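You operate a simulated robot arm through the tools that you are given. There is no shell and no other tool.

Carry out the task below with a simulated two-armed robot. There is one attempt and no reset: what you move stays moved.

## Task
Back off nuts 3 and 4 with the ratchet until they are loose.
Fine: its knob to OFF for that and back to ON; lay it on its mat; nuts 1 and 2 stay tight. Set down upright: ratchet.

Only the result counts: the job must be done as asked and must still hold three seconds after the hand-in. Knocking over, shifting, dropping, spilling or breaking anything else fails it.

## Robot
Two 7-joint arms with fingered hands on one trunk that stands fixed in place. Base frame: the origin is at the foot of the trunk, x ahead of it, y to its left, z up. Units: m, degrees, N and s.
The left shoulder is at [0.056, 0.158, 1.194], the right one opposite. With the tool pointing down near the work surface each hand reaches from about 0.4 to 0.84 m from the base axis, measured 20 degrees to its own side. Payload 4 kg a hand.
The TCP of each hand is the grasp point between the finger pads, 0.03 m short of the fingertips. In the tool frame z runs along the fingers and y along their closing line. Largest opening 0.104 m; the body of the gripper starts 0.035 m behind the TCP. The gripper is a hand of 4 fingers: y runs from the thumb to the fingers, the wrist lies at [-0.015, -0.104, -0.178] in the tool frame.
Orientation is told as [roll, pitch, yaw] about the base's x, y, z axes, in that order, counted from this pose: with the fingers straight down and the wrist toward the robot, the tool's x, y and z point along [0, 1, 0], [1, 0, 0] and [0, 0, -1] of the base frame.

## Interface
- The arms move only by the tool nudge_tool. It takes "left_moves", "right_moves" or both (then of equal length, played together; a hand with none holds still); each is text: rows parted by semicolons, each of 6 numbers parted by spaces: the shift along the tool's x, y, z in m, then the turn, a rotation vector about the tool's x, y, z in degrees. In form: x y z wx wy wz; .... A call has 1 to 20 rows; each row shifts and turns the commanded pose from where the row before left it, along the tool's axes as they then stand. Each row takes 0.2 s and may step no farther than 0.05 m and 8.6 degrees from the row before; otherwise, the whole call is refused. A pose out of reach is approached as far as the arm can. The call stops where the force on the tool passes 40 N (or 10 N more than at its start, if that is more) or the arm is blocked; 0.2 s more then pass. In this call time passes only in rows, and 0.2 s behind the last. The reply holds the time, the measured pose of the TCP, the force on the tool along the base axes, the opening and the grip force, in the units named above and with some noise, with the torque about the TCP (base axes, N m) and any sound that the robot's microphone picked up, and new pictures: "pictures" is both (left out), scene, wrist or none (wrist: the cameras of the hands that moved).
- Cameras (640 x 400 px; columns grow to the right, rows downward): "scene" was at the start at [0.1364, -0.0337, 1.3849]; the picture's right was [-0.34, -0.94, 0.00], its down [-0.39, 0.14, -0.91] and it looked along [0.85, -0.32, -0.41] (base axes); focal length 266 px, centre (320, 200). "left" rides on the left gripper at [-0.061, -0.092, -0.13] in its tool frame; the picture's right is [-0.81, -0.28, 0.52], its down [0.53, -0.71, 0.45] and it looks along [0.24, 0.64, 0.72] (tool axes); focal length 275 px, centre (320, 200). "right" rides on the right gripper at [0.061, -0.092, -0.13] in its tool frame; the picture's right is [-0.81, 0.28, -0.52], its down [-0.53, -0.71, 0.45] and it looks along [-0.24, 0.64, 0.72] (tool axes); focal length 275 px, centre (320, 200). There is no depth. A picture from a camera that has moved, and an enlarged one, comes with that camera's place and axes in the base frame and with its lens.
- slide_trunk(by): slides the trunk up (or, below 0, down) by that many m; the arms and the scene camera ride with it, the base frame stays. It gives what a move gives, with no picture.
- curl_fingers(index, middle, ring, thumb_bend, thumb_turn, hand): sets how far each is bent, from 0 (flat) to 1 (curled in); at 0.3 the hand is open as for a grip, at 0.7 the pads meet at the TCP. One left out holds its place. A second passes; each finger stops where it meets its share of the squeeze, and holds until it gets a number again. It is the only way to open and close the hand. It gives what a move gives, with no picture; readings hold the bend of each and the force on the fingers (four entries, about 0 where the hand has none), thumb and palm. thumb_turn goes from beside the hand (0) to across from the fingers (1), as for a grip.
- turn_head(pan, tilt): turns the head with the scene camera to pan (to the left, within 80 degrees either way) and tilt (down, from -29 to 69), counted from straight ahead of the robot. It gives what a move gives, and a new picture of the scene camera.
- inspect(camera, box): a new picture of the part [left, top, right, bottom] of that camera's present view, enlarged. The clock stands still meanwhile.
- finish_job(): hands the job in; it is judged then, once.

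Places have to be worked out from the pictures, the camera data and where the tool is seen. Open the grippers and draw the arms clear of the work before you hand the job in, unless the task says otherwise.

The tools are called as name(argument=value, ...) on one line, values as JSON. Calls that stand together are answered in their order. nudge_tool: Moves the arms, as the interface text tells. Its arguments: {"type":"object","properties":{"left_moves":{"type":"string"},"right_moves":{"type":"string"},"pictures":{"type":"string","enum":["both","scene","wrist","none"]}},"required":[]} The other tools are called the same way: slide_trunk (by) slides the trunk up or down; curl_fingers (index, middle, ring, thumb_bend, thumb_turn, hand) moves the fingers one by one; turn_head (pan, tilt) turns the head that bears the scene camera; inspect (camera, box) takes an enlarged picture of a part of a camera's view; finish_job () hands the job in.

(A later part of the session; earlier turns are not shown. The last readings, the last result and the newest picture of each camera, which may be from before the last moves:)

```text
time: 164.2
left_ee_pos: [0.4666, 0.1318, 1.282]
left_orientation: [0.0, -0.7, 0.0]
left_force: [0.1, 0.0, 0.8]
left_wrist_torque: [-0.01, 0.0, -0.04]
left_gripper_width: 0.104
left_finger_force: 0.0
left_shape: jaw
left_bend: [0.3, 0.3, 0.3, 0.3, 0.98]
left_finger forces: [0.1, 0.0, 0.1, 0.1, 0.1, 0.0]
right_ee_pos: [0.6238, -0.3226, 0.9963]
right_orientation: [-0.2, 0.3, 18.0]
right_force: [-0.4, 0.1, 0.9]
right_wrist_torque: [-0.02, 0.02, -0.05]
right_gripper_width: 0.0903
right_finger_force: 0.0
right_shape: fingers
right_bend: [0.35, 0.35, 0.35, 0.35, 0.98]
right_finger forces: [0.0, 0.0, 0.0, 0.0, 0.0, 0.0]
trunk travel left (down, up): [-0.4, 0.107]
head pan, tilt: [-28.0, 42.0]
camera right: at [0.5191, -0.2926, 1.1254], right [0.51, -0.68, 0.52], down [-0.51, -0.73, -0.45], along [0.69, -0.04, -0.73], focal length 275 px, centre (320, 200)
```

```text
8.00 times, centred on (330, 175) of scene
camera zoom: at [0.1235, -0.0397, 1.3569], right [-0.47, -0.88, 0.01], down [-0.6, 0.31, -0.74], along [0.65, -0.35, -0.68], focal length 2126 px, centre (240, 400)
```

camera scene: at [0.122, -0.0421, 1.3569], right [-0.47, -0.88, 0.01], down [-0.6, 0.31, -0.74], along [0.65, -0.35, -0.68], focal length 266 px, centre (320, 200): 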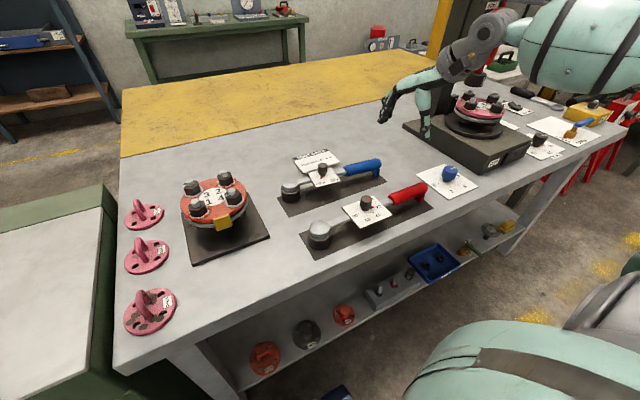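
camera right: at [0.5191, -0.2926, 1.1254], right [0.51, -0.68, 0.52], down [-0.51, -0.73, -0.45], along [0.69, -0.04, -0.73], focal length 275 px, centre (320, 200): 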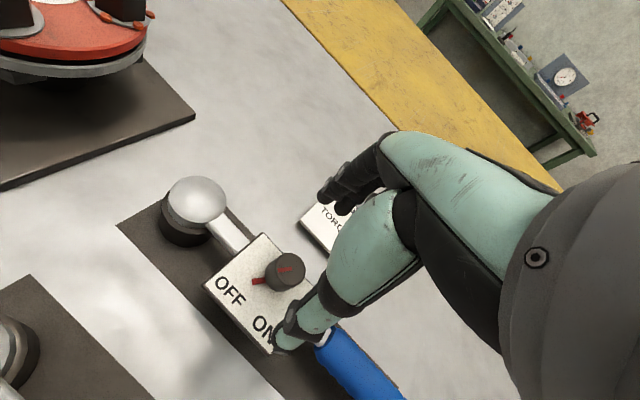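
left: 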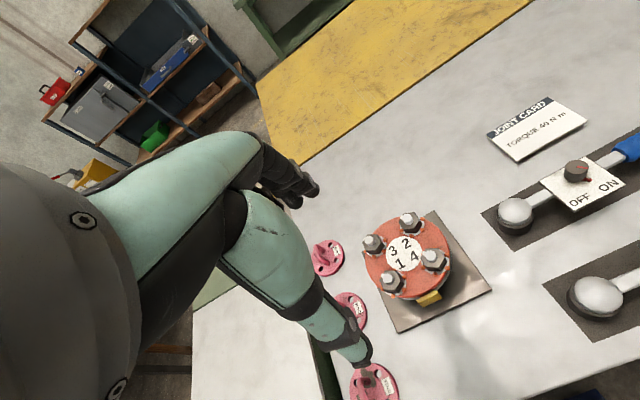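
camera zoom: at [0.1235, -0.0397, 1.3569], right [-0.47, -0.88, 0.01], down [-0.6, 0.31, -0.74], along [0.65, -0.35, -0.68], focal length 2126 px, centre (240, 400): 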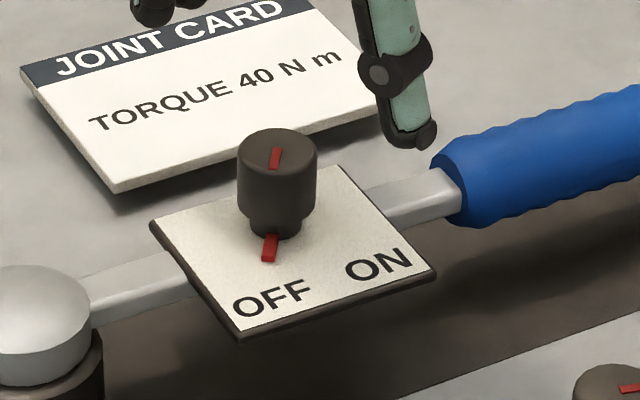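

The pointer is still (or again) at OFF. I repeat the turn and check the pointer before and after releasing.

nudge_tool(right_moves="-0.0025 0.0034 0.012 0 0 0; 0 0 0.02 0 0 0; 0 0 0.021 0 0 0", pictures="none")

curl_fingers(hand="right", index=0.5, middle=0.7, ring=0.5, thumb_bend=0.7)

inspect(camera="scene", box=[295, 140, 365, 200])

nudge_tool(right_moves="0 0 0 0 0 -8; 0 0 0 0 0 -8; 0 0 0 0 0 -8; 0 0 0 0 0 -6", pictures="none")

inspect(camera="scene", box=[295, 140, 365, 200])

inspect(camera="right", box=[220, 180, 360, 340])

```text
time: 165.0
left_ee_pos: [0.4686, 0.1298, 1.2834]
left_orientation: [0.0, -0.7, 0.0]
left_force: [-0.4, 0.7, -0.8]
left_wrist_torque: [0.05, 0.0, -0.02]
left_gripper_width: 0.1038
left_finger_force: 0.1
left_shape: jaw
left_bend: [0.3, 0.3, 0.3, 0.3, 0.98]
left_finger forces: [0.1, 0.0, 0.0, 0.0, 0.1, 0.0]
right_ee_pos: [0.6278, -0.3245, 0.9424]
right_orientation: [0.0, 0.3, 18.1]
right_force: [0.3, -0.1, 0.6]
right_wrist_torque: [-0.02, 0.02, 0.0]
right_gripper_width: 0.0903
right_finger_force: 0.0
right_shape: fingers
right_bend: [0.35, 0.35, 0.35, 0.35, 0.98]
right_finger forces: [0.0, 0.0, 0.0, 0.0, 0.1, 0.1]
trunk travel left (down, up): [-0.4, 0.107]
head pan, tilt: [-28.0, 42.0]
```

```text
time: 166.0
left_ee_pos: [0.4658, 0.1308, 1.2841]
left_orientation: [0.2, -0.6, 0.1]
left_force: [0.4, 0.5, 0.7]
left_wrist_torque: [0.02, 0.01, -0.02]
left_gripper_width: 0.1039
left_finger_force: 0.0
left_shape: jaw
left_bend: [0.3, 0.3, 0.3, 0.3, 0.98]
left_finger forces: [0.0, 0.1, 0.0, 0.1, 0.2, 0.0]
right_ee_pos: [0.628, -0.3246, 0.9439]
right_orientation: [0.0, 0.3, 18.0]
right_force: [-1.9, -1.3, 1.6]
right_wrist_torque: [-0.06, 0.05, 0.07]
right_gripper_width: 0.0373
right_finger_force: 4.5
right_shape: fingers
right_bend: [0.5, 0.66, 0.5, 0.63, 1.0]
right_finger forces: [0.1, 3.5, 0.1, 0.0, 5.8, 0.0]
trunk travel left (down, up): [-0.4, 0.107]
head pan, tilt: [-28.0, 42.0]
```

```text
6.67 times, centred on (330, 170) of scene
camera zoom: at [0.1232, -0.0414, 1.3568], right [-0.47, -0.88, 0.01], down [-0.6, 0.31, -0.73], along [0.65, -0.35, -0.68], focal length 1772 px, centre (253, 400)
```

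zoom: 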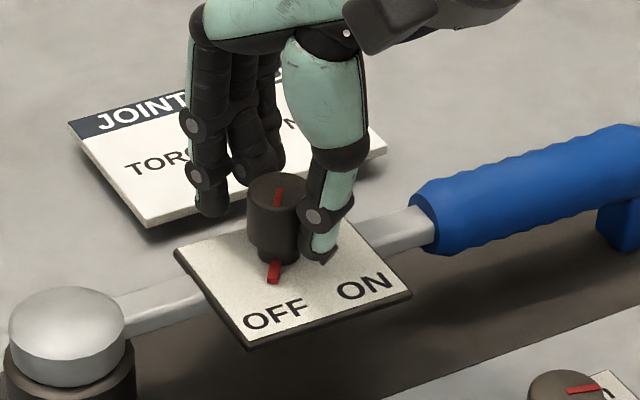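

```text
time: 167.0
left_ee_pos: [0.467, 0.1298, 1.2839]
left_orientation: [0.1, -0.7, 0.0]
left_force: [0.7, 0.0, -0.4]
left_wrist_torque: [-0.02, -0.02, 0.05]
left_gripper_width: 0.104
left_finger_force: 0.1
left_shape: jaw
left_bend: [0.3, 0.3, 0.3, 0.3, 0.98]
left_finger forces: [0.0, 0.0, 0.0, 0.0, 0.1, 0.1]
right_ee_pos: [0.628, -0.3244, 0.9416]
right_orientation: [0.0, 0.0, 48.1]
right_force: [2.2, -3.8, 1.6]
right_wrist_torque: [-0.06, -0.1, -0.03]
right_gripper_width: 0.0337
right_finger_force: 6.4
right_shape: fingers
right_bend: [0.5, 0.66, 0.5, 0.66, 1.0]
right_finger forces: [0.0, 7.7, 0.0, 0.0, 5.6, 0.1]
trunk travel left (down, up): [-0.4, 0.107]
head pan, tilt: [-28.0, 42.0]
```

```text
6.67 times, centred on (330, 170) of scene
camera zoom: at [0.1238, -0.0412, 1.3568], right [-0.47, -0.88, 0.01], down [-0.6, 0.31, -0.73], along [0.65, -0.35, -0.68], focal length 1772 px, centre (253, 400)
```

zoom: 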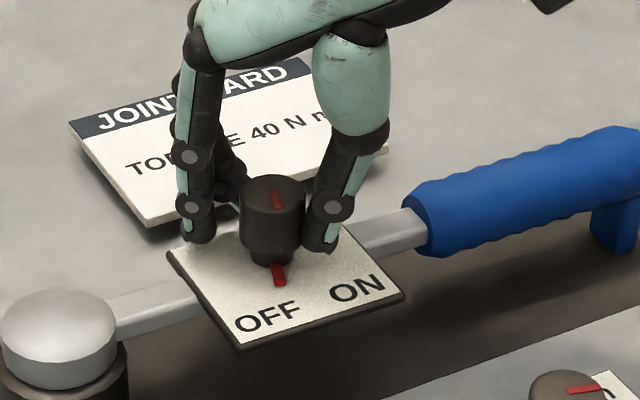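

```text
2.50 times, centred on (290, 260) of right
camera zoom: at [0.5217, -0.352, 1.0711], right [0.79, -0.34, 0.52], down [-0.08, -0.89, -0.46], along [0.61, 0.32, -0.73], focal length 688 px, centre (395, 50)
```

zoom: 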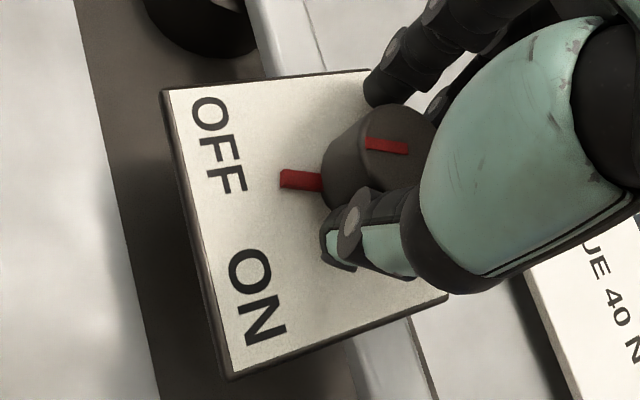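

The knob has moved part-way. I release and check whether it stays.

curl_fingers(hand="right", index=0.4, middle=0.4, ring=0.4, thumb_bend=0.4)

inspect(camera="scene", box=[295, 140, 365, 200])

inspect(camera="right", box=[220, 180, 360, 340])

```text
time: 168.0
left_ee_pos: [0.4662, 0.1309, 1.2846]
left_orientation: [0.1, -0.7, 0.0]
left_force: [-0.1, 0.8, 0.2]
left_wrist_torque: [-0.01, -0.03, -0.05]
left_gripper_width: 0.1039
left_finger_force: 0.1
left_shape: jaw
left_bend: [0.3, 0.3, 0.3, 0.3, 0.98]
left_finger forces: [0.1, 0.1, 0.0, 0.0, 0.1, 0.0]
right_ee_pos: [0.6269, -0.3244, 0.9417]
right_orientation: [0.1, 0.2, 48.0]
right_force: [0.0, -0.9, -0.2]
right_wrist_torque: [-0.04, -0.03, 0.0]
right_gripper_width: 0.0774
right_finger_force: 0.0
right_shape: fingers
right_bend: [0.4, 0.4, 0.4, 0.4, 0.99]
right_finger forces: [0.0, 0.1, 0.0, 0.1, 0.0, 0.0]
trunk travel left (down, up): [-0.4, 0.107]
head pan, tilt: [-28.0, 42.0]
```

```text
6.67 times, centred on (330, 170) of scene
camera zoom: at [0.1235, -0.0412, 1.3568], right [-0.47, -0.88, 0.01], down [-0.6, 0.31, -0.73], along [0.65, -0.35, -0.68], focal length 1772 px, centre (253, 400)
```

zoom: 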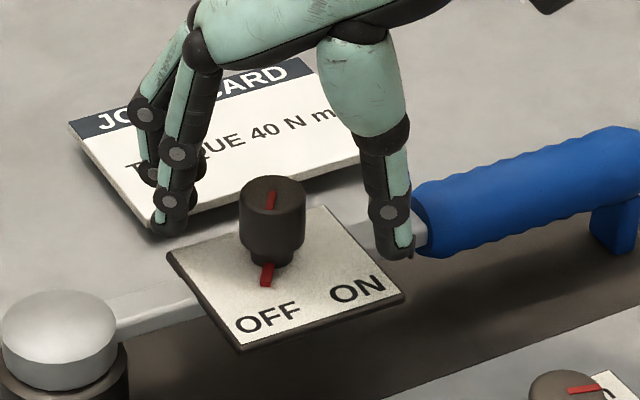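

```text
2.50 times, centred on (290, 260) of right
camera zoom: at [0.5215, -0.3517, 1.0711], right [0.79, -0.34, 0.52], down [-0.08, -0.89, -0.45], along [0.61, 0.32, -0.73], focal length 688 px, centre (395, 50)
```

zoom: 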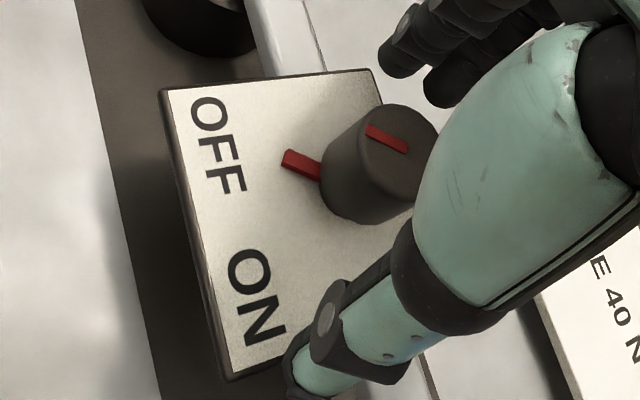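

It snaps back to OFF when released early - the knob has detents, so one stroke must pass well over half-way. I go back to the lowest reachable yaw and will grip harder and turn further.

nudge_tool(right_moves="0 0 -0.023 0 0 0; 0 0 -0.023 0 0 0; 0 0 0 0 0 8; 0 0 0 0 0 8; 0 0 0 0 0 8; 0 0 0 0 0 8; 0 0 0 0 0 2", pictures="wrist")

```text
time: 169.6
left_ee_pos: [0.4675, 0.1309, 1.283]
left_orientation: [0.2, -0.7, 0.0]
left_force: [0.0, -0.4, -0.4]
left_wrist_torque: [-0.01, -0.01, 0.02]
left_gripper_width: 0.1039
left_finger_force: 0.0
left_shape: jaw
left_bend: [0.3, 0.3, 0.3, 0.3, 0.98]
left_finger forces: [0.1, 0.0, 0.0, 0.1, 0.1, 0.1]
right_ee_pos: [0.6283, -0.3272, 0.9875]
right_orientation: [0.1, 0.3, 13.8]
right_force: [0.1, -0.2, -1.7]
right_wrist_torque: [0.01, -0.02, -0.01]
right_gripper_width: 0.0774
right_finger_force: 0.1
right_shape: fingers
right_bend: [0.4, 0.4, 0.4, 0.4, 0.99]
right_finger forces: [0.1, 0.0, 0.0, 0.0, 0.1, 0.0]
trunk travel left (down, up): [-0.4, 0.107]
head pan, tilt: [-28.0, 42.0]
camera right: at [0.5257, -0.2888, 1.1172], right [0.46, -0.72, 0.52], down [-0.57, -0.69, -0.45], along [0.68, -0.08, -0.73], focal length 275 px, centre (320, 200)
```

right: 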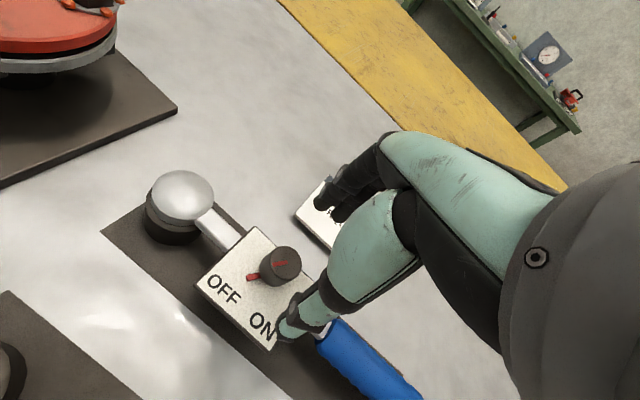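

Yaw 14° is fine here. I probe a little further (to about 6°) in the air.

nudge_tool(right_moves="0 0 0 0 0 5; 0 0 0 0 0 4", pictures="wrist")

```text
time: 170.2
left_ee_pos: [0.4668, 0.1301, 1.2836]
left_orientation: [0.1, -0.7, 0.0]
left_force: [0.8, -0.8, -0.3]
left_wrist_torque: [-0.01, 0.0, -0.01]
left_gripper_width: 0.1037
left_finger_force: 0.0
left_shape: jaw
left_bend: [0.3, 0.3, 0.3, 0.3, 0.98]
left_finger forces: [0.0, 0.0, 0.0, 0.0, 0.1, 0.1]
right_ee_pos: [0.6298, -0.3247, 0.9889]
right_orientation: [-0.1, 0.3, 5.0]
right_force: [0.2, -0.4, 0.2]
right_wrist_torque: [0.03, 0.03, -0.01]
right_gripper_width: 0.0776
right_finger_force: 0.1
right_shape: fingers
right_bend: [0.4, 0.4, 0.4, 0.4, 0.99]
right_finger forces: [0.1, 0.0, 0.1, 0.0, 0.1, 0.0]
trunk travel left (down, up): [-0.4, 0.107]
head pan, tilt: [-28.0, 42.0]
camera right: at [0.5338, -0.2734, 1.1176], right [0.35, -0.78, 0.52], down [-0.67, -0.59, -0.45], along [0.66, -0.19, -0.73], focal length 275 px, centre (320, 200)
```

right: 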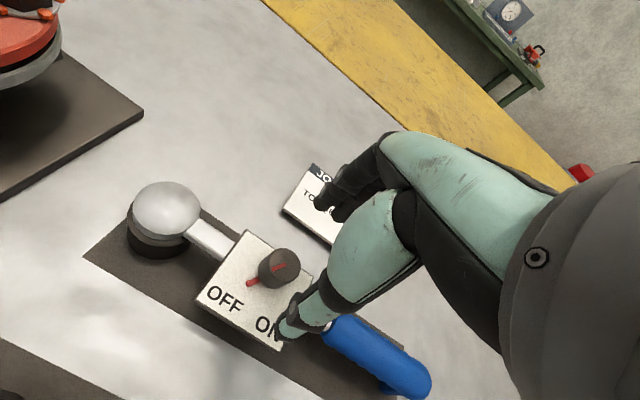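

Yaw 5° is reachable too, giving a 45° stroke. I centre (about -6, +5 mm), lower and check the pose.

nudge_tool(right_moves="0.005 -0.005 0.005 0 0 0; 0 0 0.02 0 0 0; 0 0 0.02 0 0 0", pictures="none")

inspect(camera="right", box=[220, 180, 400, 340])

inspect(camera="scene", box=[295, 140, 365, 200])

```text
time: 171.0
left_ee_pos: [0.4677, 0.1302, 1.2828]
left_orientation: [0.1, -0.8, 0.0]
left_force: [0.3, 0.5, 0.9]
left_wrist_torque: [0.0, -0.03, 0.0]
left_gripper_width: 0.1038
left_finger_force: 0.1
left_shape: jaw
left_bend: [0.3, 0.3, 0.3, 0.3, 0.98]
left_finger forces: [0.0, 0.0, 0.0, 0.0, 0.0, 0.0]
right_ee_pos: [0.6229, -0.3228, 0.9453]
right_orientation: [0.1, 0.2, 5.1]
right_force: [0.1, -0.6, -0.1]
right_wrist_torque: [0.0, 0.0, 0.01]
right_gripper_width: 0.0776
right_finger_force: 0.1
right_shape: fingers
right_bend: [0.4, 0.4, 0.4, 0.4, 0.99]
right_finger forces: [0.0, 0.1, 0.0, 0.0, 0.0, 0.0]
trunk travel left (down, up): [-0.4, 0.107]
head pan, tilt: [-28.0, 42.0]
```

```text
2.50 times, centred on (310, 260) of right
camera zoom: at [0.5283, -0.2685, 1.0745], right [0.35, -0.78, 0.52], down [-0.66, -0.59, -0.45], along [0.66, -0.19, -0.73], focal length 688 px, centre (345, 50)
```

zoom: 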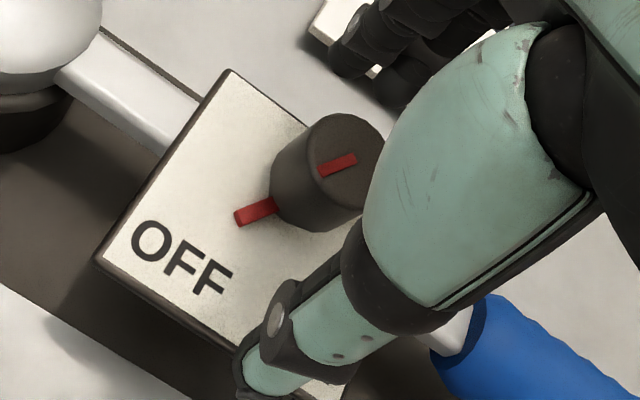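

```text
6.67 times, centred on (330, 170) of scene
camera zoom: at [0.1241, -0.0417, 1.3567], right [-0.47, -0.88, 0.01], down [-0.6, 0.31, -0.73], along [0.65, -0.35, -0.68], focal length 1772 px, centre (253, 400)
```

zoom: 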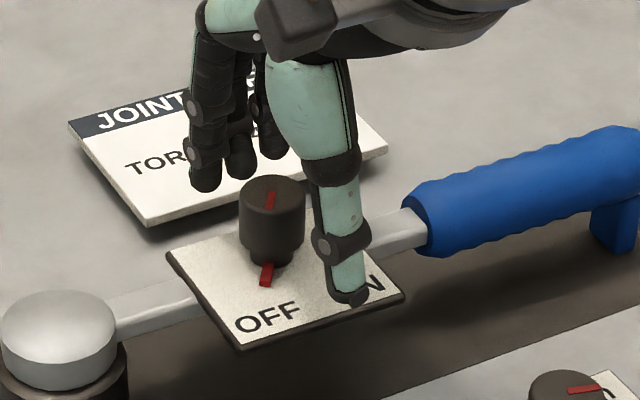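

Good. I shift 4 mm in +y, grip the knob more firmly and turn counter-clockwise by 45°.

nudge_tool(right_moves="0.004 0 0.002 0 0 0", pictures="none")

curl_fingers(hand="right", index=0.55, middle=0.85, ring=0.55, thumb_bend=0.85)

nudge_tool(right_moves="0 0 0 0 0 -8; 0 0 0 0 0 -8; 0 0 0 0 0 -8; 0 0 0 0 0 -8; 0 0 0 0 0 -8; 0 0 0 0 0 -6", pictures="none")

inspect(camera="right", box=[220, 180, 380, 340])

inspect(camera="scene", box=[285, 140, 375, 215])

```text
time: 171.4
left_ee_pos: [0.4676, 0.1313, 1.2836]
left_orientation: [0.1, -0.7, 0.0]
left_force: [-0.4, 0.9, -0.2]
left_wrist_torque: [0.01, 0.01, 0.02]
left_gripper_width: 0.1041
left_finger_force: 0.3
left_shape: jaw
left_bend: [0.3, 0.3, 0.3, 0.3, 0.98]
left_finger forces: [0.1, 0.0, 0.0, 0.1, 0.0, 0.0]
right_ee_pos: [0.6227, -0.3169, 0.9427]
right_orientation: [0.1, 0.2, 5.0]
right_force: [0.0, 0.2, 0.4]
right_wrist_torque: [0.0, -0.02, 0.0]
right_gripper_width: 0.0776
right_finger_force: 0.0
right_shape: fingers
right_bend: [0.4, 0.4, 0.4, 0.4, 0.99]
right_finger forces: [0.1, 0.0, 0.1, 0.0, 0.0, 0.0]
trunk travel left (down, up): [-0.4, 0.107]
head pan, tilt: [-28.0, 42.0]
```

```text
time: 172.4
left_ee_pos: [0.4657, 0.1304, 1.2841]
left_orientation: [0.1, -0.7, 0.0]
left_force: [0.3, -0.5, -0.5]
left_wrist_torque: [-0.02, 0.01, 0.0]
left_gripper_width: 0.1039
left_finger_force: 0.1
left_shape: jaw
left_bend: [0.3, 0.3, 0.3, 0.3, 0.98]
left_finger forces: [0.0, 0.0, 0.0, 0.0, 0.0, 0.0]
right_ee_pos: [0.623, -0.3173, 0.9419]
right_orientation: [-0.2, 0.1, 5.1]
right_force: [0.5, -1.9, -0.7]
right_wrist_torque: [-0.09, -0.17, 0.09]
right_gripper_width: 0.0201
right_finger_force: 13.4
right_shape: fingers
right_bend: [0.53, 0.56, 0.55, 0.73, 1.0]
right_finger forces: [1.9, 11.7, 0.0, 0.0, 13.5, 0.1]
trunk travel left (down, up): [-0.4, 0.107]
head pan, tilt: [-28.0, 42.0]
```

```text
time: 173.8
left_ee_pos: [0.4664, 0.1303, 1.2831]
left_orientation: [0.1, -0.7, 0.0]
left_force: [-0.3, 1.1, 0.6]
left_wrist_torque: [-0.01, -0.03, 0.01]
left_gripper_width: 0.1038
left_finger_force: 0.1
left_shape: jaw
left_bend: [0.3, 0.3, 0.3, 0.3, 0.98]
left_finger forces: [0.1, 0.0, 0.1, 0.0, 0.0, 0.0]
right_ee_pos: [0.6216, -0.3159, 0.9399]
right_orientation: [0.1, 0.1, 51.1]
right_force: [0.5, -3.3, 0.4]
right_wrist_torque: [-0.06, -0.25, -0.08]
right_gripper_width: 0.0187
right_finger_force: 17.9
right_shape: fingers
right_bend: [0.52, 0.58, 0.55, 0.75, 0.97]
right_finger forces: [2.2, 16.3, 0.0, 0.0, 17.5, 0.0]
trunk travel left (down, up): [-0.4, 0.107]
head pan, tilt: [-28.0, 42.0]
```

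```text
2.50 times, centred on (300, 260) of right
camera zoom: at [0.5178, -0.3486, 1.0694], right [0.81, -0.29, 0.51], down [-0.03, -0.89, -0.45], along [0.59, 0.35, -0.73], focal length 688 px, centre (370, 50)
```

zoom: 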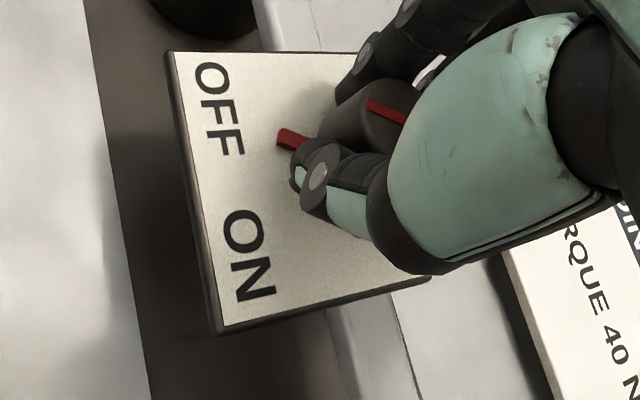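

```text
5.33 times, centred on (330, 178) of scene
camera zoom: at [0.1236, -0.041, 1.3568], right [-0.47, -0.88, 0.01], down [-0.6, 0.31, -0.73], along [0.65, -0.35, -0.68], focal length 1417 px, centre (267, 320)
```

zoom: 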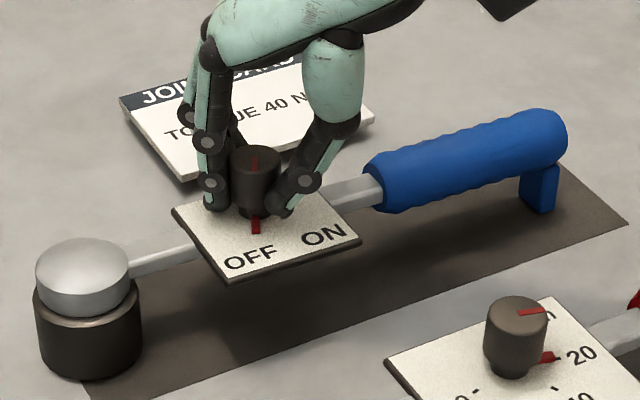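

The strong grip was off-centre (width 0.019 < knob diameter) and just slipped around. I release, lift, wind back to yaw 18° and re-measure the knob.

curl_fingers(hand="right", index=0.35, middle=0.35, ring=0.35, thumb_bend=0.35)

nudge_tool(right_moves="0 0 -0.024 0 0 0; 0 0 -0.024 0 0 0; 0 0 0 0 0 8; 0 0 0 0 0 8; 0 0 0 0 0 8; 0 0 0 0 0 8; 0 0 0 0 0 8; 0 0 0 0 0 6; 0 0 0 0 0 0", pictures="wrist")

inspect(camera="right", box=[200, 200, 360, 360])

inspect(camera="scene", box=[285, 140, 375, 215])

```text
time: 174.8
left_ee_pos: [0.4673, 0.1304, 1.2834]
left_orientation: [0.2, -0.7, 0.0]
left_force: [-0.4, 0.7, 0.3]
left_wrist_torque: [0.0, 0.01, -0.02]
left_gripper_width: 0.1039
left_finger_force: 0.1
left_shape: jaw
left_bend: [0.3, 0.3, 0.3, 0.3, 0.98]
left_finger forces: [0.0, 0.0, 0.0, 0.0, 0.0, 0.1]
right_ee_pos: [0.6217, -0.3156, 0.9405]
right_orientation: [0.1, 0.3, 51.0]
right_force: [-0.5, 0.5, -0.4]
right_wrist_torque: [0.01, 0.01, 0.05]
right_gripper_width: 0.0903
right_finger_force: 0.0
right_shape: fingers
right_bend: [0.35, 0.35, 0.35, 0.35, 0.98]
right_finger forces: [0.0, 0.0, 0.1, 0.0, 0.0, 0.1]
trunk travel left (down, up): [-0.4, 0.107]
head pan, tilt: [-28.0, 42.0]
```

```text
time: 176.8
left_ee_pos: [0.468, 0.1312, 1.284]
left_orientation: [0.0, -0.6, 0.1]
left_force: [0.7, 0.9, 0.3]
left_wrist_torque: [0.04, -0.03, 0.0]
left_gripper_width: 0.1038
left_finger_force: 0.0
left_shape: jaw
left_bend: [0.3, 0.3, 0.3, 0.3, 0.98]
left_finger forces: [0.0, 0.1, 0.1, 0.1, 0.1, 0.1]
right_ee_pos: [0.6243, -0.3171, 0.9904]
right_orientation: [-0.2, 0.3, 4.9]
right_force: [-0.2, -0.1, 0.5]
right_wrist_torque: [0.0, 0.0, 0.01]
right_gripper_width: 0.0902
right_finger_force: 0.1
right_shape: fingers
right_bend: [0.35, 0.35, 0.35, 0.35, 0.98]
right_finger forces: [0.1, 0.1, 0.0, 0.1, 0.1, 0.0]
trunk travel left (down, up): [-0.4, 0.107]
head pan, tilt: [-28.0, 42.0]
camera right: at [0.5282, -0.2645, 1.1189], right [0.35, -0.78, 0.52], down [-0.67, -0.59, -0.45], along [0.66, -0.19, -0.73], focal length 275 px, centre (320, 200)
```

right: 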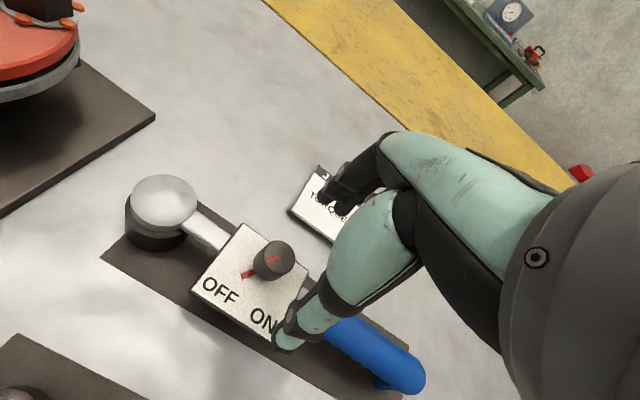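

```text
2.50 times, centred on (280, 280) of right
camera zoom: at [0.5282, -0.2645, 1.1189], right [0.35, -0.78, 0.52], down [-0.67, -0.59, -0.45], along [0.66, -0.19, -0.73], focal length 688 px, centre (420, 0)
```

zoom: 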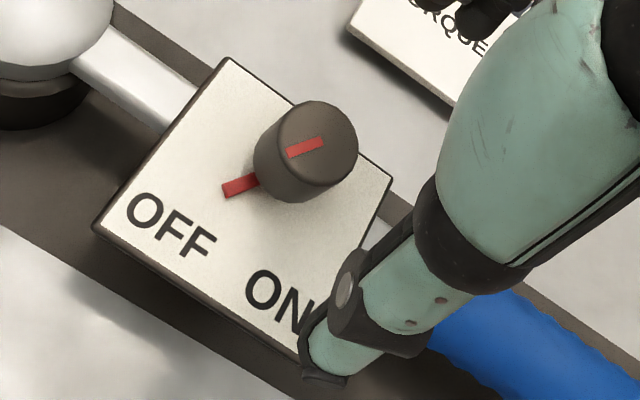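

```text
5.33 times, centred on (330, 178) of scene
camera zoom: at [0.1235, -0.0407, 1.3568], right [-0.47, -0.88, 0.01], down [-0.6, 0.31, -0.74], along [0.65, -0.35, -0.68], focal length 1417 px, centre (267, 320)
```

zoom: 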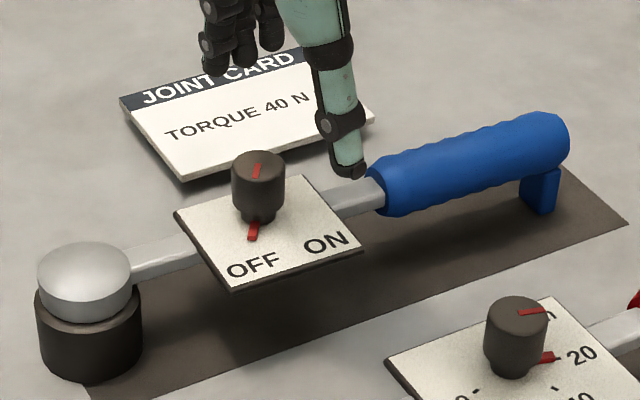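

The ratchet has been dragged about 1.3 cm in +y and the knob is now at about (0.6265, -0.307). The hard grip also closed on the narrower neck, so I grip 7 mm higher this time.

nudge_tool(right_moves="0.0098 0.0029 0.011 0 0 0; 0 0 0.015 0 0 0; 0 0 0.014 0 0 0", pictures="none")

inspect(camera="right", box=[220, 160, 400, 320])

inspect(camera="scene", box=[285, 130, 375, 205])

```text
time: 177.6
left_ee_pos: [0.4667, 0.1295, 1.2832]
left_orientation: [0.1, -0.7, 0.0]
left_force: [-0.3, -0.5, -0.3]
left_wrist_torque: [0.03, 0.03, -0.02]
left_gripper_width: 0.1039
left_finger_force: 0.1
left_shape: jaw
left_bend: [0.3, 0.3, 0.3, 0.3, 0.98]
left_finger forces: [0.1, 0.0, 0.0, 0.0, 0.0, 0.0]
right_ee_pos: [0.625, -0.3051, 0.9504]
right_orientation: [-0.1, 0.1, 5.0]
right_force: [-1.1, 0.6, -0.3]
right_wrist_torque: [0.01, -0.01, -0.01]
right_gripper_width: 0.0901
right_finger_force: 0.1
right_shape: fingers
right_bend: [0.35, 0.35, 0.35, 0.35, 0.98]
right_finger forces: [0.1, 0.0, 0.1, 0.0, 0.1, 0.0]
trunk travel left (down, up): [-0.4, 0.107]
head pan, tilt: [-28.0, 42.0]
```

```text
2.50 times, centred on (310, 240) of right
camera zoom: at [0.5287, -0.2533, 1.0801], right [0.35, -0.78, 0.52], down [-0.66, -0.59, -0.45], along [0.66, -0.19, -0.73], focal length 688 px, centre (345, 100)
```

zoom: 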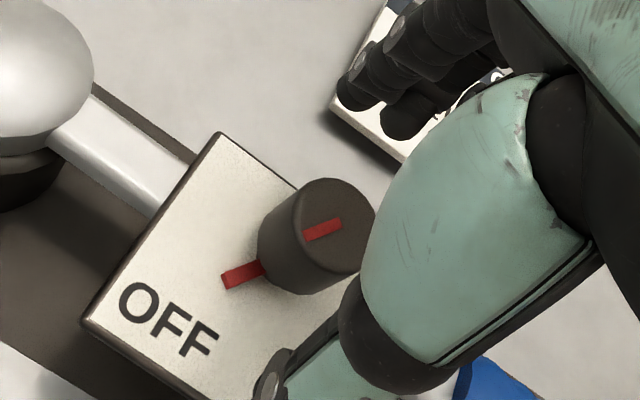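

```text
5.33 times, centred on (330, 168) of scene
camera zoom: at [0.1236, -0.0415, 1.3568], right [-0.47, -0.88, 0.01], down [-0.6, 0.31, -0.73], along [0.65, -0.35, -0.68], focal length 1417 px, centre (267, 373)
```

zoom: 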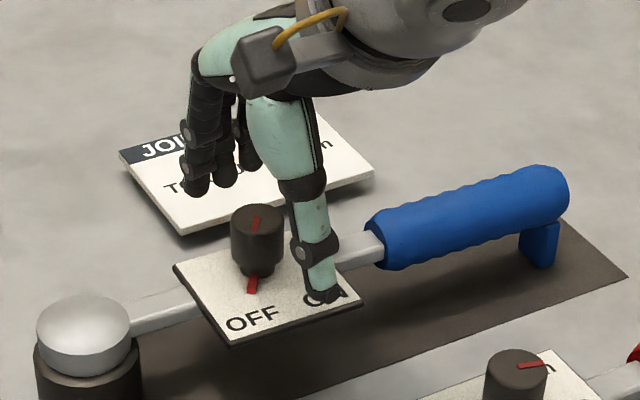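

The hover estimate agrees with the present centring within 2 mm. I close with moderate force on the wide part and check the grip width.

curl_fingers(hand="right", index=0.5, middle=0.72, ring=0.5, thumb_bend=0.72)

inspect(camera="scene", box=[285, 130, 375, 205])

inspect(camera="right", box=[220, 160, 400, 320])

```text
time: 178.6
left_ee_pos: [0.4659, 0.1303, 1.2843]
left_orientation: [0.2, -0.7, 0.0]
left_force: [-0.1, 0.0, 0.5]
left_wrist_torque: [-0.03, -0.06, 0.03]
left_gripper_width: 0.1039
left_finger_force: 0.2
left_shape: jaw
left_bend: [0.3, 0.3, 0.3, 0.3, 0.98]
left_finger forces: [0.0, 0.1, 0.1, 0.0, 0.1, 0.1]
right_ee_pos: [0.6243, -0.3063, 0.9508]
right_orientation: [-0.2, 0.2, 5.1]
right_force: [-1.1, -2.6, 0.8]
right_wrist_torque: [-0.01, 0.06, 0.01]
right_gripper_width: 0.0355
right_finger_force: 6.5
right_shape: fingers
right_bend: [0.5, 0.65, 0.5, 0.65, 1.0]
right_finger forces: [0.0, 6.1, 0.0, 0.1, 7.6, 0.1]
trunk travel left (down, up): [-0.4, 0.107]
head pan, tilt: [-28.0, 42.0]
```

```text
5.33 times, centred on (330, 168) of scene
camera zoom: at [0.1235, -0.0416, 1.3568], right [-0.47, -0.88, 0.01], down [-0.6, 0.31, -0.73], along [0.65, -0.35, -0.68], focal length 1417 px, centre (267, 373)
```

zoom: 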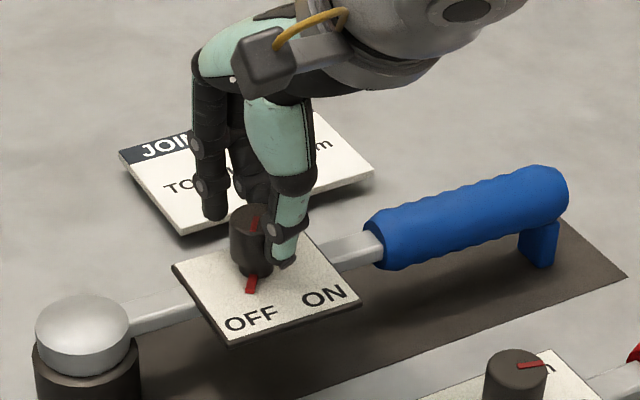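

```text
2.50 times, centred on (310, 240) of right
camera zoom: at [0.5285, -0.2535, 1.08], right [0.35, -0.78, 0.52], down [-0.66, -0.59, -0.45], along [0.66, -0.19, -0.73], focal length 688 px, centre (345, 100)
```

zoom: 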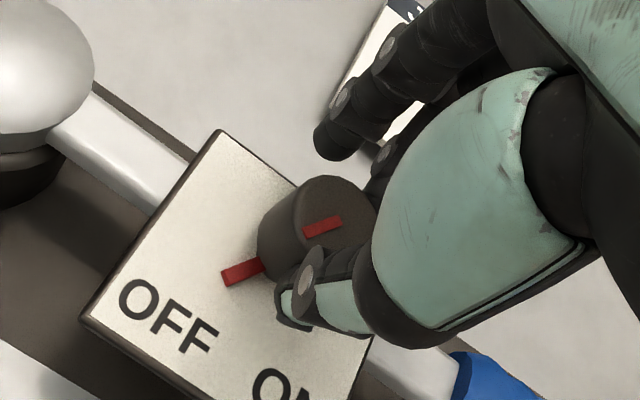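

The thumb touches the knob off-centre; the knob lies ~6 mm more to +y. I open slightly, shift, and re-grip.

curl_fingers(hand="right", middle=0.45, thumb_bend=0.45, index=0.45, ring=0.45)

nudge_tool(right_moves="0.0062 -0.0025 0.001 0 0 0", pictures="none")

curl_fingers(hand="right", index=0.5, middle=0.73, ring=0.5, thumb_bend=0.73)

inspect(camera="right", box=[220, 160, 400, 320])

```text
time: 179.6
left_ee_pos: [0.4671, 0.1308, 1.2828]
left_orientation: [0.2, -0.7, -0.1]
left_force: [0.1, 0.3, 0.3]
left_wrist_torque: [-0.01, -0.01, 0.02]
left_gripper_width: 0.1039
left_finger_force: 0.1
left_shape: jaw
left_bend: [0.3, 0.3, 0.3, 0.3, 0.98]
left_finger forces: [0.0, 0.0, 0.0, 0.1, 0.0, 0.1]
right_ee_pos: [0.6242, -0.3053, 0.9516]
right_orientation: [0.0, 0.1, 5.1]
right_force: [0.6, 0.1, -0.7]
right_wrist_torque: [-0.04, -0.01, -0.02]
right_gripper_width: 0.0644
right_finger_force: 0.1
right_shape: fingers
right_bend: [0.45, 0.45, 0.45, 0.45, 0.99]
right_finger forces: [0.0, 0.0, 0.1, 0.0, 0.0, 0.1]
trunk travel left (down, up): [-0.4, 0.107]
head pan, tilt: [-28.0, 42.0]
```

```text
time: 180.0
left_ee_pos: [0.4679, 0.1309, 1.2838]
left_orientation: [0.1, -0.6, -0.1]
left_force: [0.2, -1.3, -0.9]
left_wrist_torque: [0.01, -0.01, 0.0]
left_gripper_width: 0.1039
left_finger_force: 0.1
left_shape: jaw
left_bend: [0.3, 0.3, 0.3, 0.3, 0.98]
left_finger forces: [0.1, 0.0, 0.0, 0.0, 0.0, 0.0]
right_ee_pos: [0.6209, -0.2997, 0.9514]
right_orientation: [-0.1, 0.1, 5.1]
right_force: [-0.5, 0.6, 0.8]
right_wrist_torque: [0.01, 0.0, -0.01]
right_gripper_width: 0.0642
right_finger_force: 0.1
right_shape: fingers
right_bend: [0.45, 0.45, 0.45, 0.45, 0.99]
right_finger forces: [0.0, 0.1, 0.0, 0.0, 0.0, 0.1]
trunk travel left (down, up): [-0.4, 0.107]
head pan, tilt: [-28.0, 42.0]
```

```text
time: 181.0
left_ee_pos: [0.469, 0.1302, 1.2842]
left_orientation: [0.1, -0.7, 0.0]
left_force: [-0.1, 0.6, -0.2]
left_wrist_torque: [-0.02, -0.02, -0.01]
left_gripper_width: 0.1039
left_finger_force: 0.0
left_shape: jaw
left_bend: [0.3, 0.3, 0.3, 0.3, 0.98]
left_finger forces: [0.1, 0.0, 0.0, 0.1, 0.1, 0.0]
right_ee_pos: [0.6224, -0.2998, 0.9504]
right_orientation: [-0.1, 0.2, 5.2]
right_force: [1.5, -1.3, -0.1]
right_wrist_torque: [-0.02, -0.09, 0.07]
right_gripper_width: 0.0341
right_finger_force: 8.5
right_shape: fingers
right_bend: [0.5, 0.62, 0.5, 0.66, 1.0]
right_finger forces: [0.0, 9.1, 0.0, 0.1, 7.3, 0.0]
trunk travel left (down, up): [-0.4, 0.107]
head pan, tilt: [-28.0, 42.0]
```

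```text
2.50 times, centred on (310, 240) of right
camera zoom: at [0.5268, -0.2469, 1.0791], right [0.35, -0.78, 0.52], down [-0.66, -0.59, -0.45], along [0.66, -0.19, -0.73], focal length 688 px, centre (345, 100)
```

zoom: 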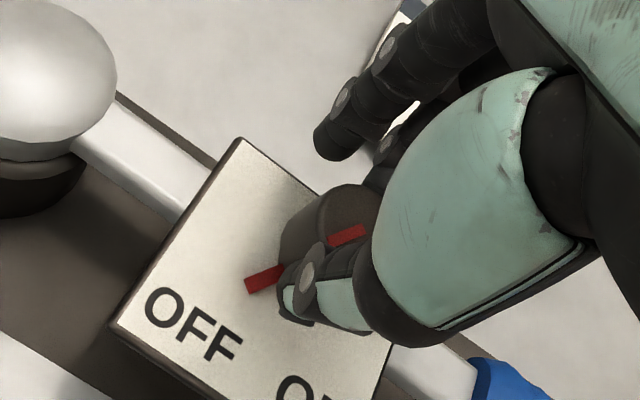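

Well centred grip now. I turn counter-clockwise 46° and check before releasing.

nudge_tool(right_moves="0 0 0 0 0 -8; 0 0 0 0 0 -8; 0 0 0 0 0 -8; 0 0 0 0 0 -8; 0 0 0 0 0 -8; 0 0 0 0 0 -6", pictures="none")

inspect(camera="right", box=[220, 180, 380, 340])

inspect(camera="scene", box=[285, 130, 375, 205])

```text
time: 182.4
left_ee_pos: [0.4663, 0.1309, 1.2831]
left_orientation: [0.1, -0.7, -0.1]
left_force: [-0.7, 0.2, 0.0]
left_wrist_torque: [-0.01, 0.01, 0.0]
left_gripper_width: 0.1039
left_finger_force: 0.1
left_shape: jaw
left_bend: [0.3, 0.3, 0.3, 0.3, 0.98]
left_finger forces: [0.0, 0.1, 0.0, 0.1, 0.1, 0.0]
right_ee_pos: [0.6221, -0.3004, 0.9476]
right_orientation: [0.0, 0.0, 51.0]
right_force: [3.2, -6.4, 9.9]
right_wrist_torque: [-0.22, -0.11, -0.01]
right_gripper_width: 0.0338
right_finger_force: 10.8
right_shape: fingers
right_bend: [0.5, 0.62, 0.5, 0.67, 1.0]
right_finger forces: [0.0, 10.7, 0.0, 0.1, 11.1, 0.0]
trunk travel left (down, up): [-0.4, 0.107]
head pan, tilt: [-28.0, 42.0]
```

```text
2.50 times, centred on (300, 260) of right
camera zoom: at [0.5167, -0.3334, 1.0773], right [0.8, -0.3, 0.52], down [-0.03, -0.89, -0.46], along [0.59, 0.35, -0.73], focal length 688 px, centre (370, 50)
```

zoom: 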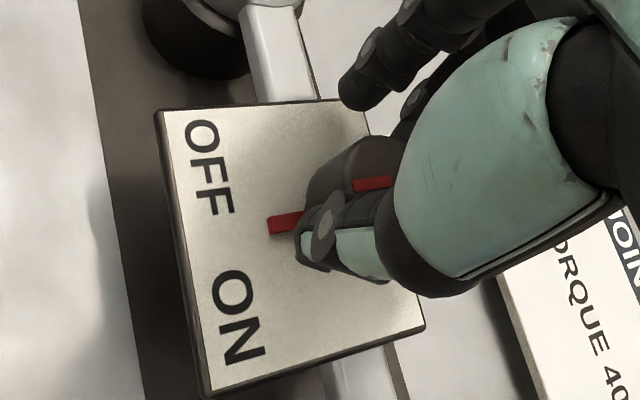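

```text
5.33 times, centred on (330, 168) of scene
camera zoom: at [0.1228, -0.041, 1.3569], right [-0.47, -0.88, 0.01], down [-0.6, 0.31, -0.74], along [0.65, -0.35, -0.68], focal length 1417 px, centre (267, 373)
```

zoom: 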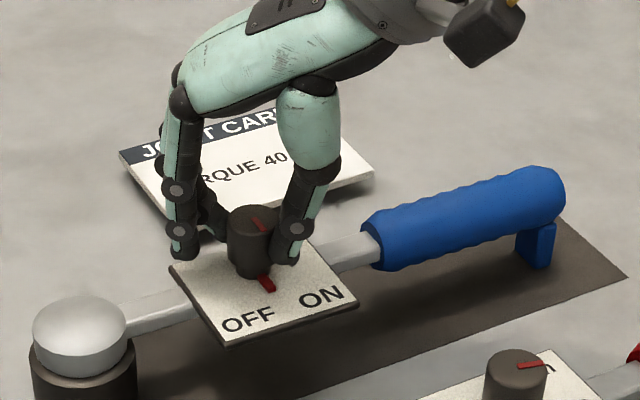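

The pointer is past half-way by most measures. I add another 6-8° while it is held.

nudge_tool(right_moves="0 0 0 0 0 -4; 0 0 0 0 0 -4", pictures="none")

inspect(camera="right", box=[220, 180, 380, 340])

inspect(camera="scene", box=[285, 130, 375, 205])

```text
time: 183.0
left_ee_pos: [0.4687, 0.1307, 1.2824]
left_orientation: [0.1, -0.6, 0.0]
left_force: [-0.1, 0.2, 0.4]
left_wrist_torque: [-0.02, 0.05, -0.01]
left_gripper_width: 0.1038
left_finger_force: 0.0
left_shape: jaw
left_bend: [0.3, 0.3, 0.3, 0.3, 0.98]
left_finger forces: [0.0, 0.0, 0.0, 0.0, 0.0, 0.0]
right_ee_pos: [0.6163, -0.2997, 0.9494]
right_orientation: [0.2, 0.3, 59.2]
right_force: [0.6, -0.6, 0.0]
right_wrist_torque: [-0.03, -0.05, -0.04]
right_gripper_width: 0.034
right_finger_force: 9.2
right_shape: fingers
right_bend: [0.5, 0.62, 0.5, 0.67, 1.0]
right_finger forces: [0.1, 9.3, 0.0, 0.1, 8.8, 0.0]
right hand out of reach, approached as far as the arm can: row 2
trunk travel left (down, up): [-0.4, 0.107]
head pan, tilt: [-28.0, 42.0]
```

```text
2.50 times, centred on (300, 260) of right
camera zoom: at [0.5178, -0.3464, 1.079], right [0.84, -0.18, 0.51], down [0.09, -0.89, -0.45], along [0.53, 0.43, -0.73], focal length 688 px, centre (370, 50)
```

zoom: 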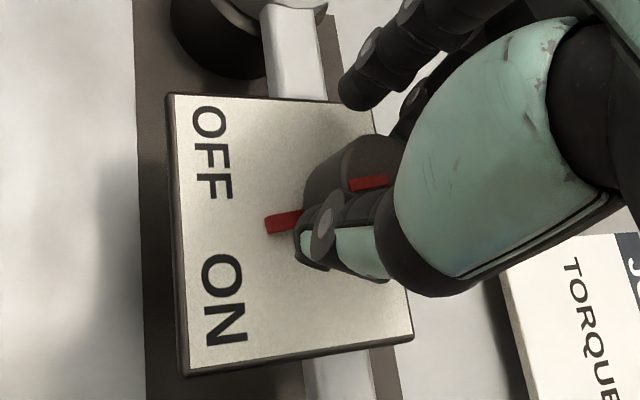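

```text
5.33 times, centred on (330, 168) of scene
camera zoom: at [0.1239, -0.0413, 1.3566], right [-0.47, -0.88, 0.01], down [-0.6, 0.31, -0.73], along [0.65, -0.35, -0.68], focal length 1417 px, centre (267, 373)
```

zoom: 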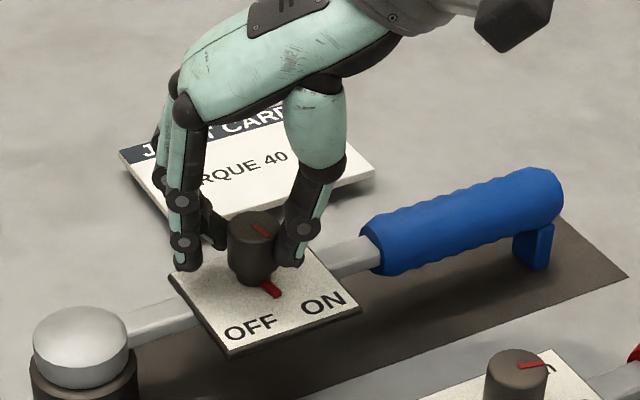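

The pointer is at about two thirds. I release and see whether it snaps to ON.

curl_fingers(hand="right", index=0.4, middle=0.4, ring=0.4, thumb_bend=0.4)

inspect(camera="right", box=[220, 180, 380, 340])

inspect(camera="scene", box=[285, 130, 375, 205])

```text
time: 184.0
left_ee_pos: [0.4683, 0.1298, 1.2837]
left_orientation: [0.1, -0.7, 0.0]
left_force: [0.6, 0.5, 0.4]
left_wrist_torque: [-0.03, -0.01, 0.0]
left_gripper_width: 0.1038
left_finger_force: 0.1
left_shape: jaw
left_bend: [0.3, 0.3, 0.3, 0.3, 0.98]
left_finger forces: [0.0, 0.0, 0.0, 0.1, 0.1, 0.0]
right_ee_pos: [0.6172, -0.2983, 0.9504]
right_orientation: [0.1, 0.3, 59.0]
right_force: [-0.3, -0.1, -0.5]
right_wrist_torque: [0.01, -0.02, 0.02]
right_gripper_width: 0.0775
right_finger_force: 0.0
right_shape: fingers
right_bend: [0.4, 0.4, 0.4, 0.4, 0.99]
right_finger forces: [0.1, 0.1, 0.0, 0.1, 0.0, 0.0]
trunk travel left (down, up): [-0.4, 0.107]
head pan, tilt: [-28.0, 42.0]
```

```text
2.50 times, centred on (300, 260) of right
camera zoom: at [0.5181, -0.3465, 1.0804], right [0.84, -0.18, 0.52], down [0.09, -0.89, -0.45], along [0.54, 0.43, -0.73], focal length 688 px, centre (370, 50)
```

zoom: 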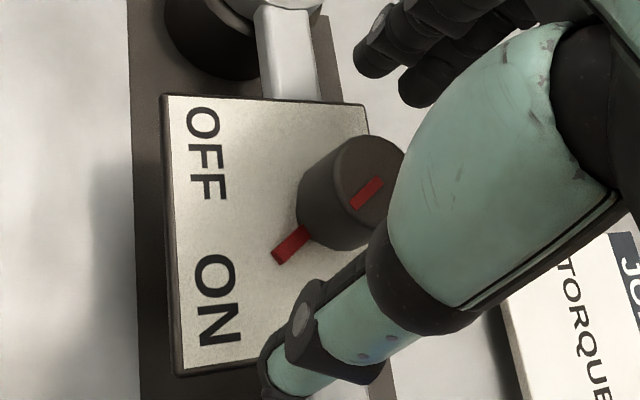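

```text
5.33 times, centred on (330, 168) of scene
camera zoom: at [0.1234, -0.0411, 1.3568], right [-0.47, -0.88, 0.01], down [-0.6, 0.31, -0.73], along [0.65, -0.35, -0.68], focal length 1417 px, centre (267, 373)
```

zoom: 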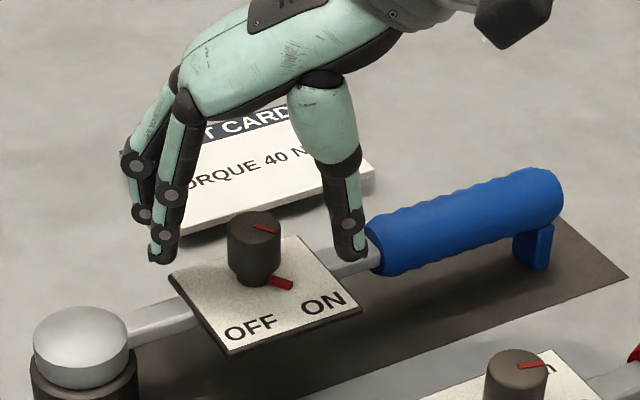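

It snapped to ON. I lift the hand away and look at how the ratchet lies on its mat.

nudge_tool(right_moves="0 0 -0.03 0 0 0; 0 0 -0.03 0 0 0; 0 -0.02 -0.03 0 0 0; 0 -0.03 -0.03 0 0 4; 0 -0.035 -0.02 0 0 6; 0 -0.035 -0.02 0 0 6; 0 -0.035 -0.01 0 0 6")

inspect(camera="scene", box=[250, 130, 410, 250])

```text
time: 185.6
left_ee_pos: [0.4656, 0.1302, 1.2846]
left_orientation: [0.1, -0.8, 0.0]
left_force: [-0.4, -0.3, -0.1]
left_wrist_torque: [0.01, -0.03, -0.02]
left_gripper_width: 0.1041
left_finger_force: 0.1
left_shape: jaw
left_bend: [0.3, 0.3, 0.3, 0.3, 0.98]
left_finger forces: [0.0, 0.0, 0.0, 0.0, 0.0, 0.1]
right_ee_pos: [0.5213, -0.4204, 1.1255]
right_orientation: [0.0, 0.1, 36.9]
right_force: [0.1, 0.1, -1.1]
right_wrist_torque: [0.03, -0.01, 0.0]
right_gripper_width: 0.0775
right_finger_force: 0.1
right_shape: fingers
right_bend: [0.4, 0.4, 0.4, 0.4, 0.99]
right_finger forces: [0.0, 0.1, 0.0, 0.0, 0.0, 0.1]
trunk travel left (down, up): [-0.4, 0.107]
head pan, tilt: [-28.0, 42.0]
camera scene: at [0.1212, -0.0419, 1.357], right [-0.47, -0.88, 0.0], down [-0.6, 0.31, -0.74], along [0.65, -0.35, -0.68], focal length 266 px, centre (320, 200)
camera right: at [0.4118, -0.426, 1.2545], right [0.71, -0.48, 0.52], down [-0.25, -0.86, -0.45], along [0.66, 0.19, -0.73], focal length 275 px, centre (320, 200)
```

scene: 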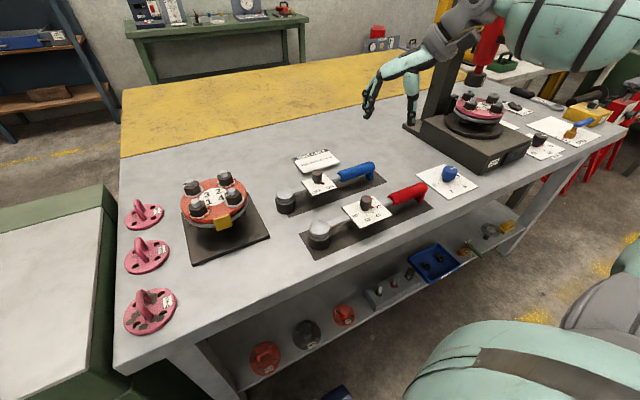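
right: 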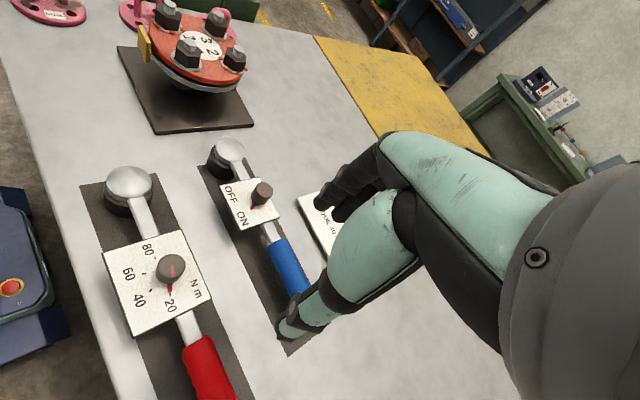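

```text
3.33 times, centred on (330, 190) of scene
camera zoom: at [0.1212, -0.0419, 1.357], right [-0.47, -0.88, 0.0], down [-0.6, 0.31, -0.74], along [0.65, -0.35, -0.68], focal length 886 px, centre (287, 233)
```

zoom: 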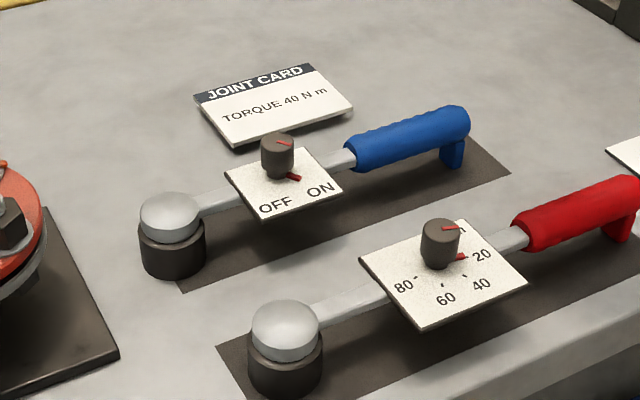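

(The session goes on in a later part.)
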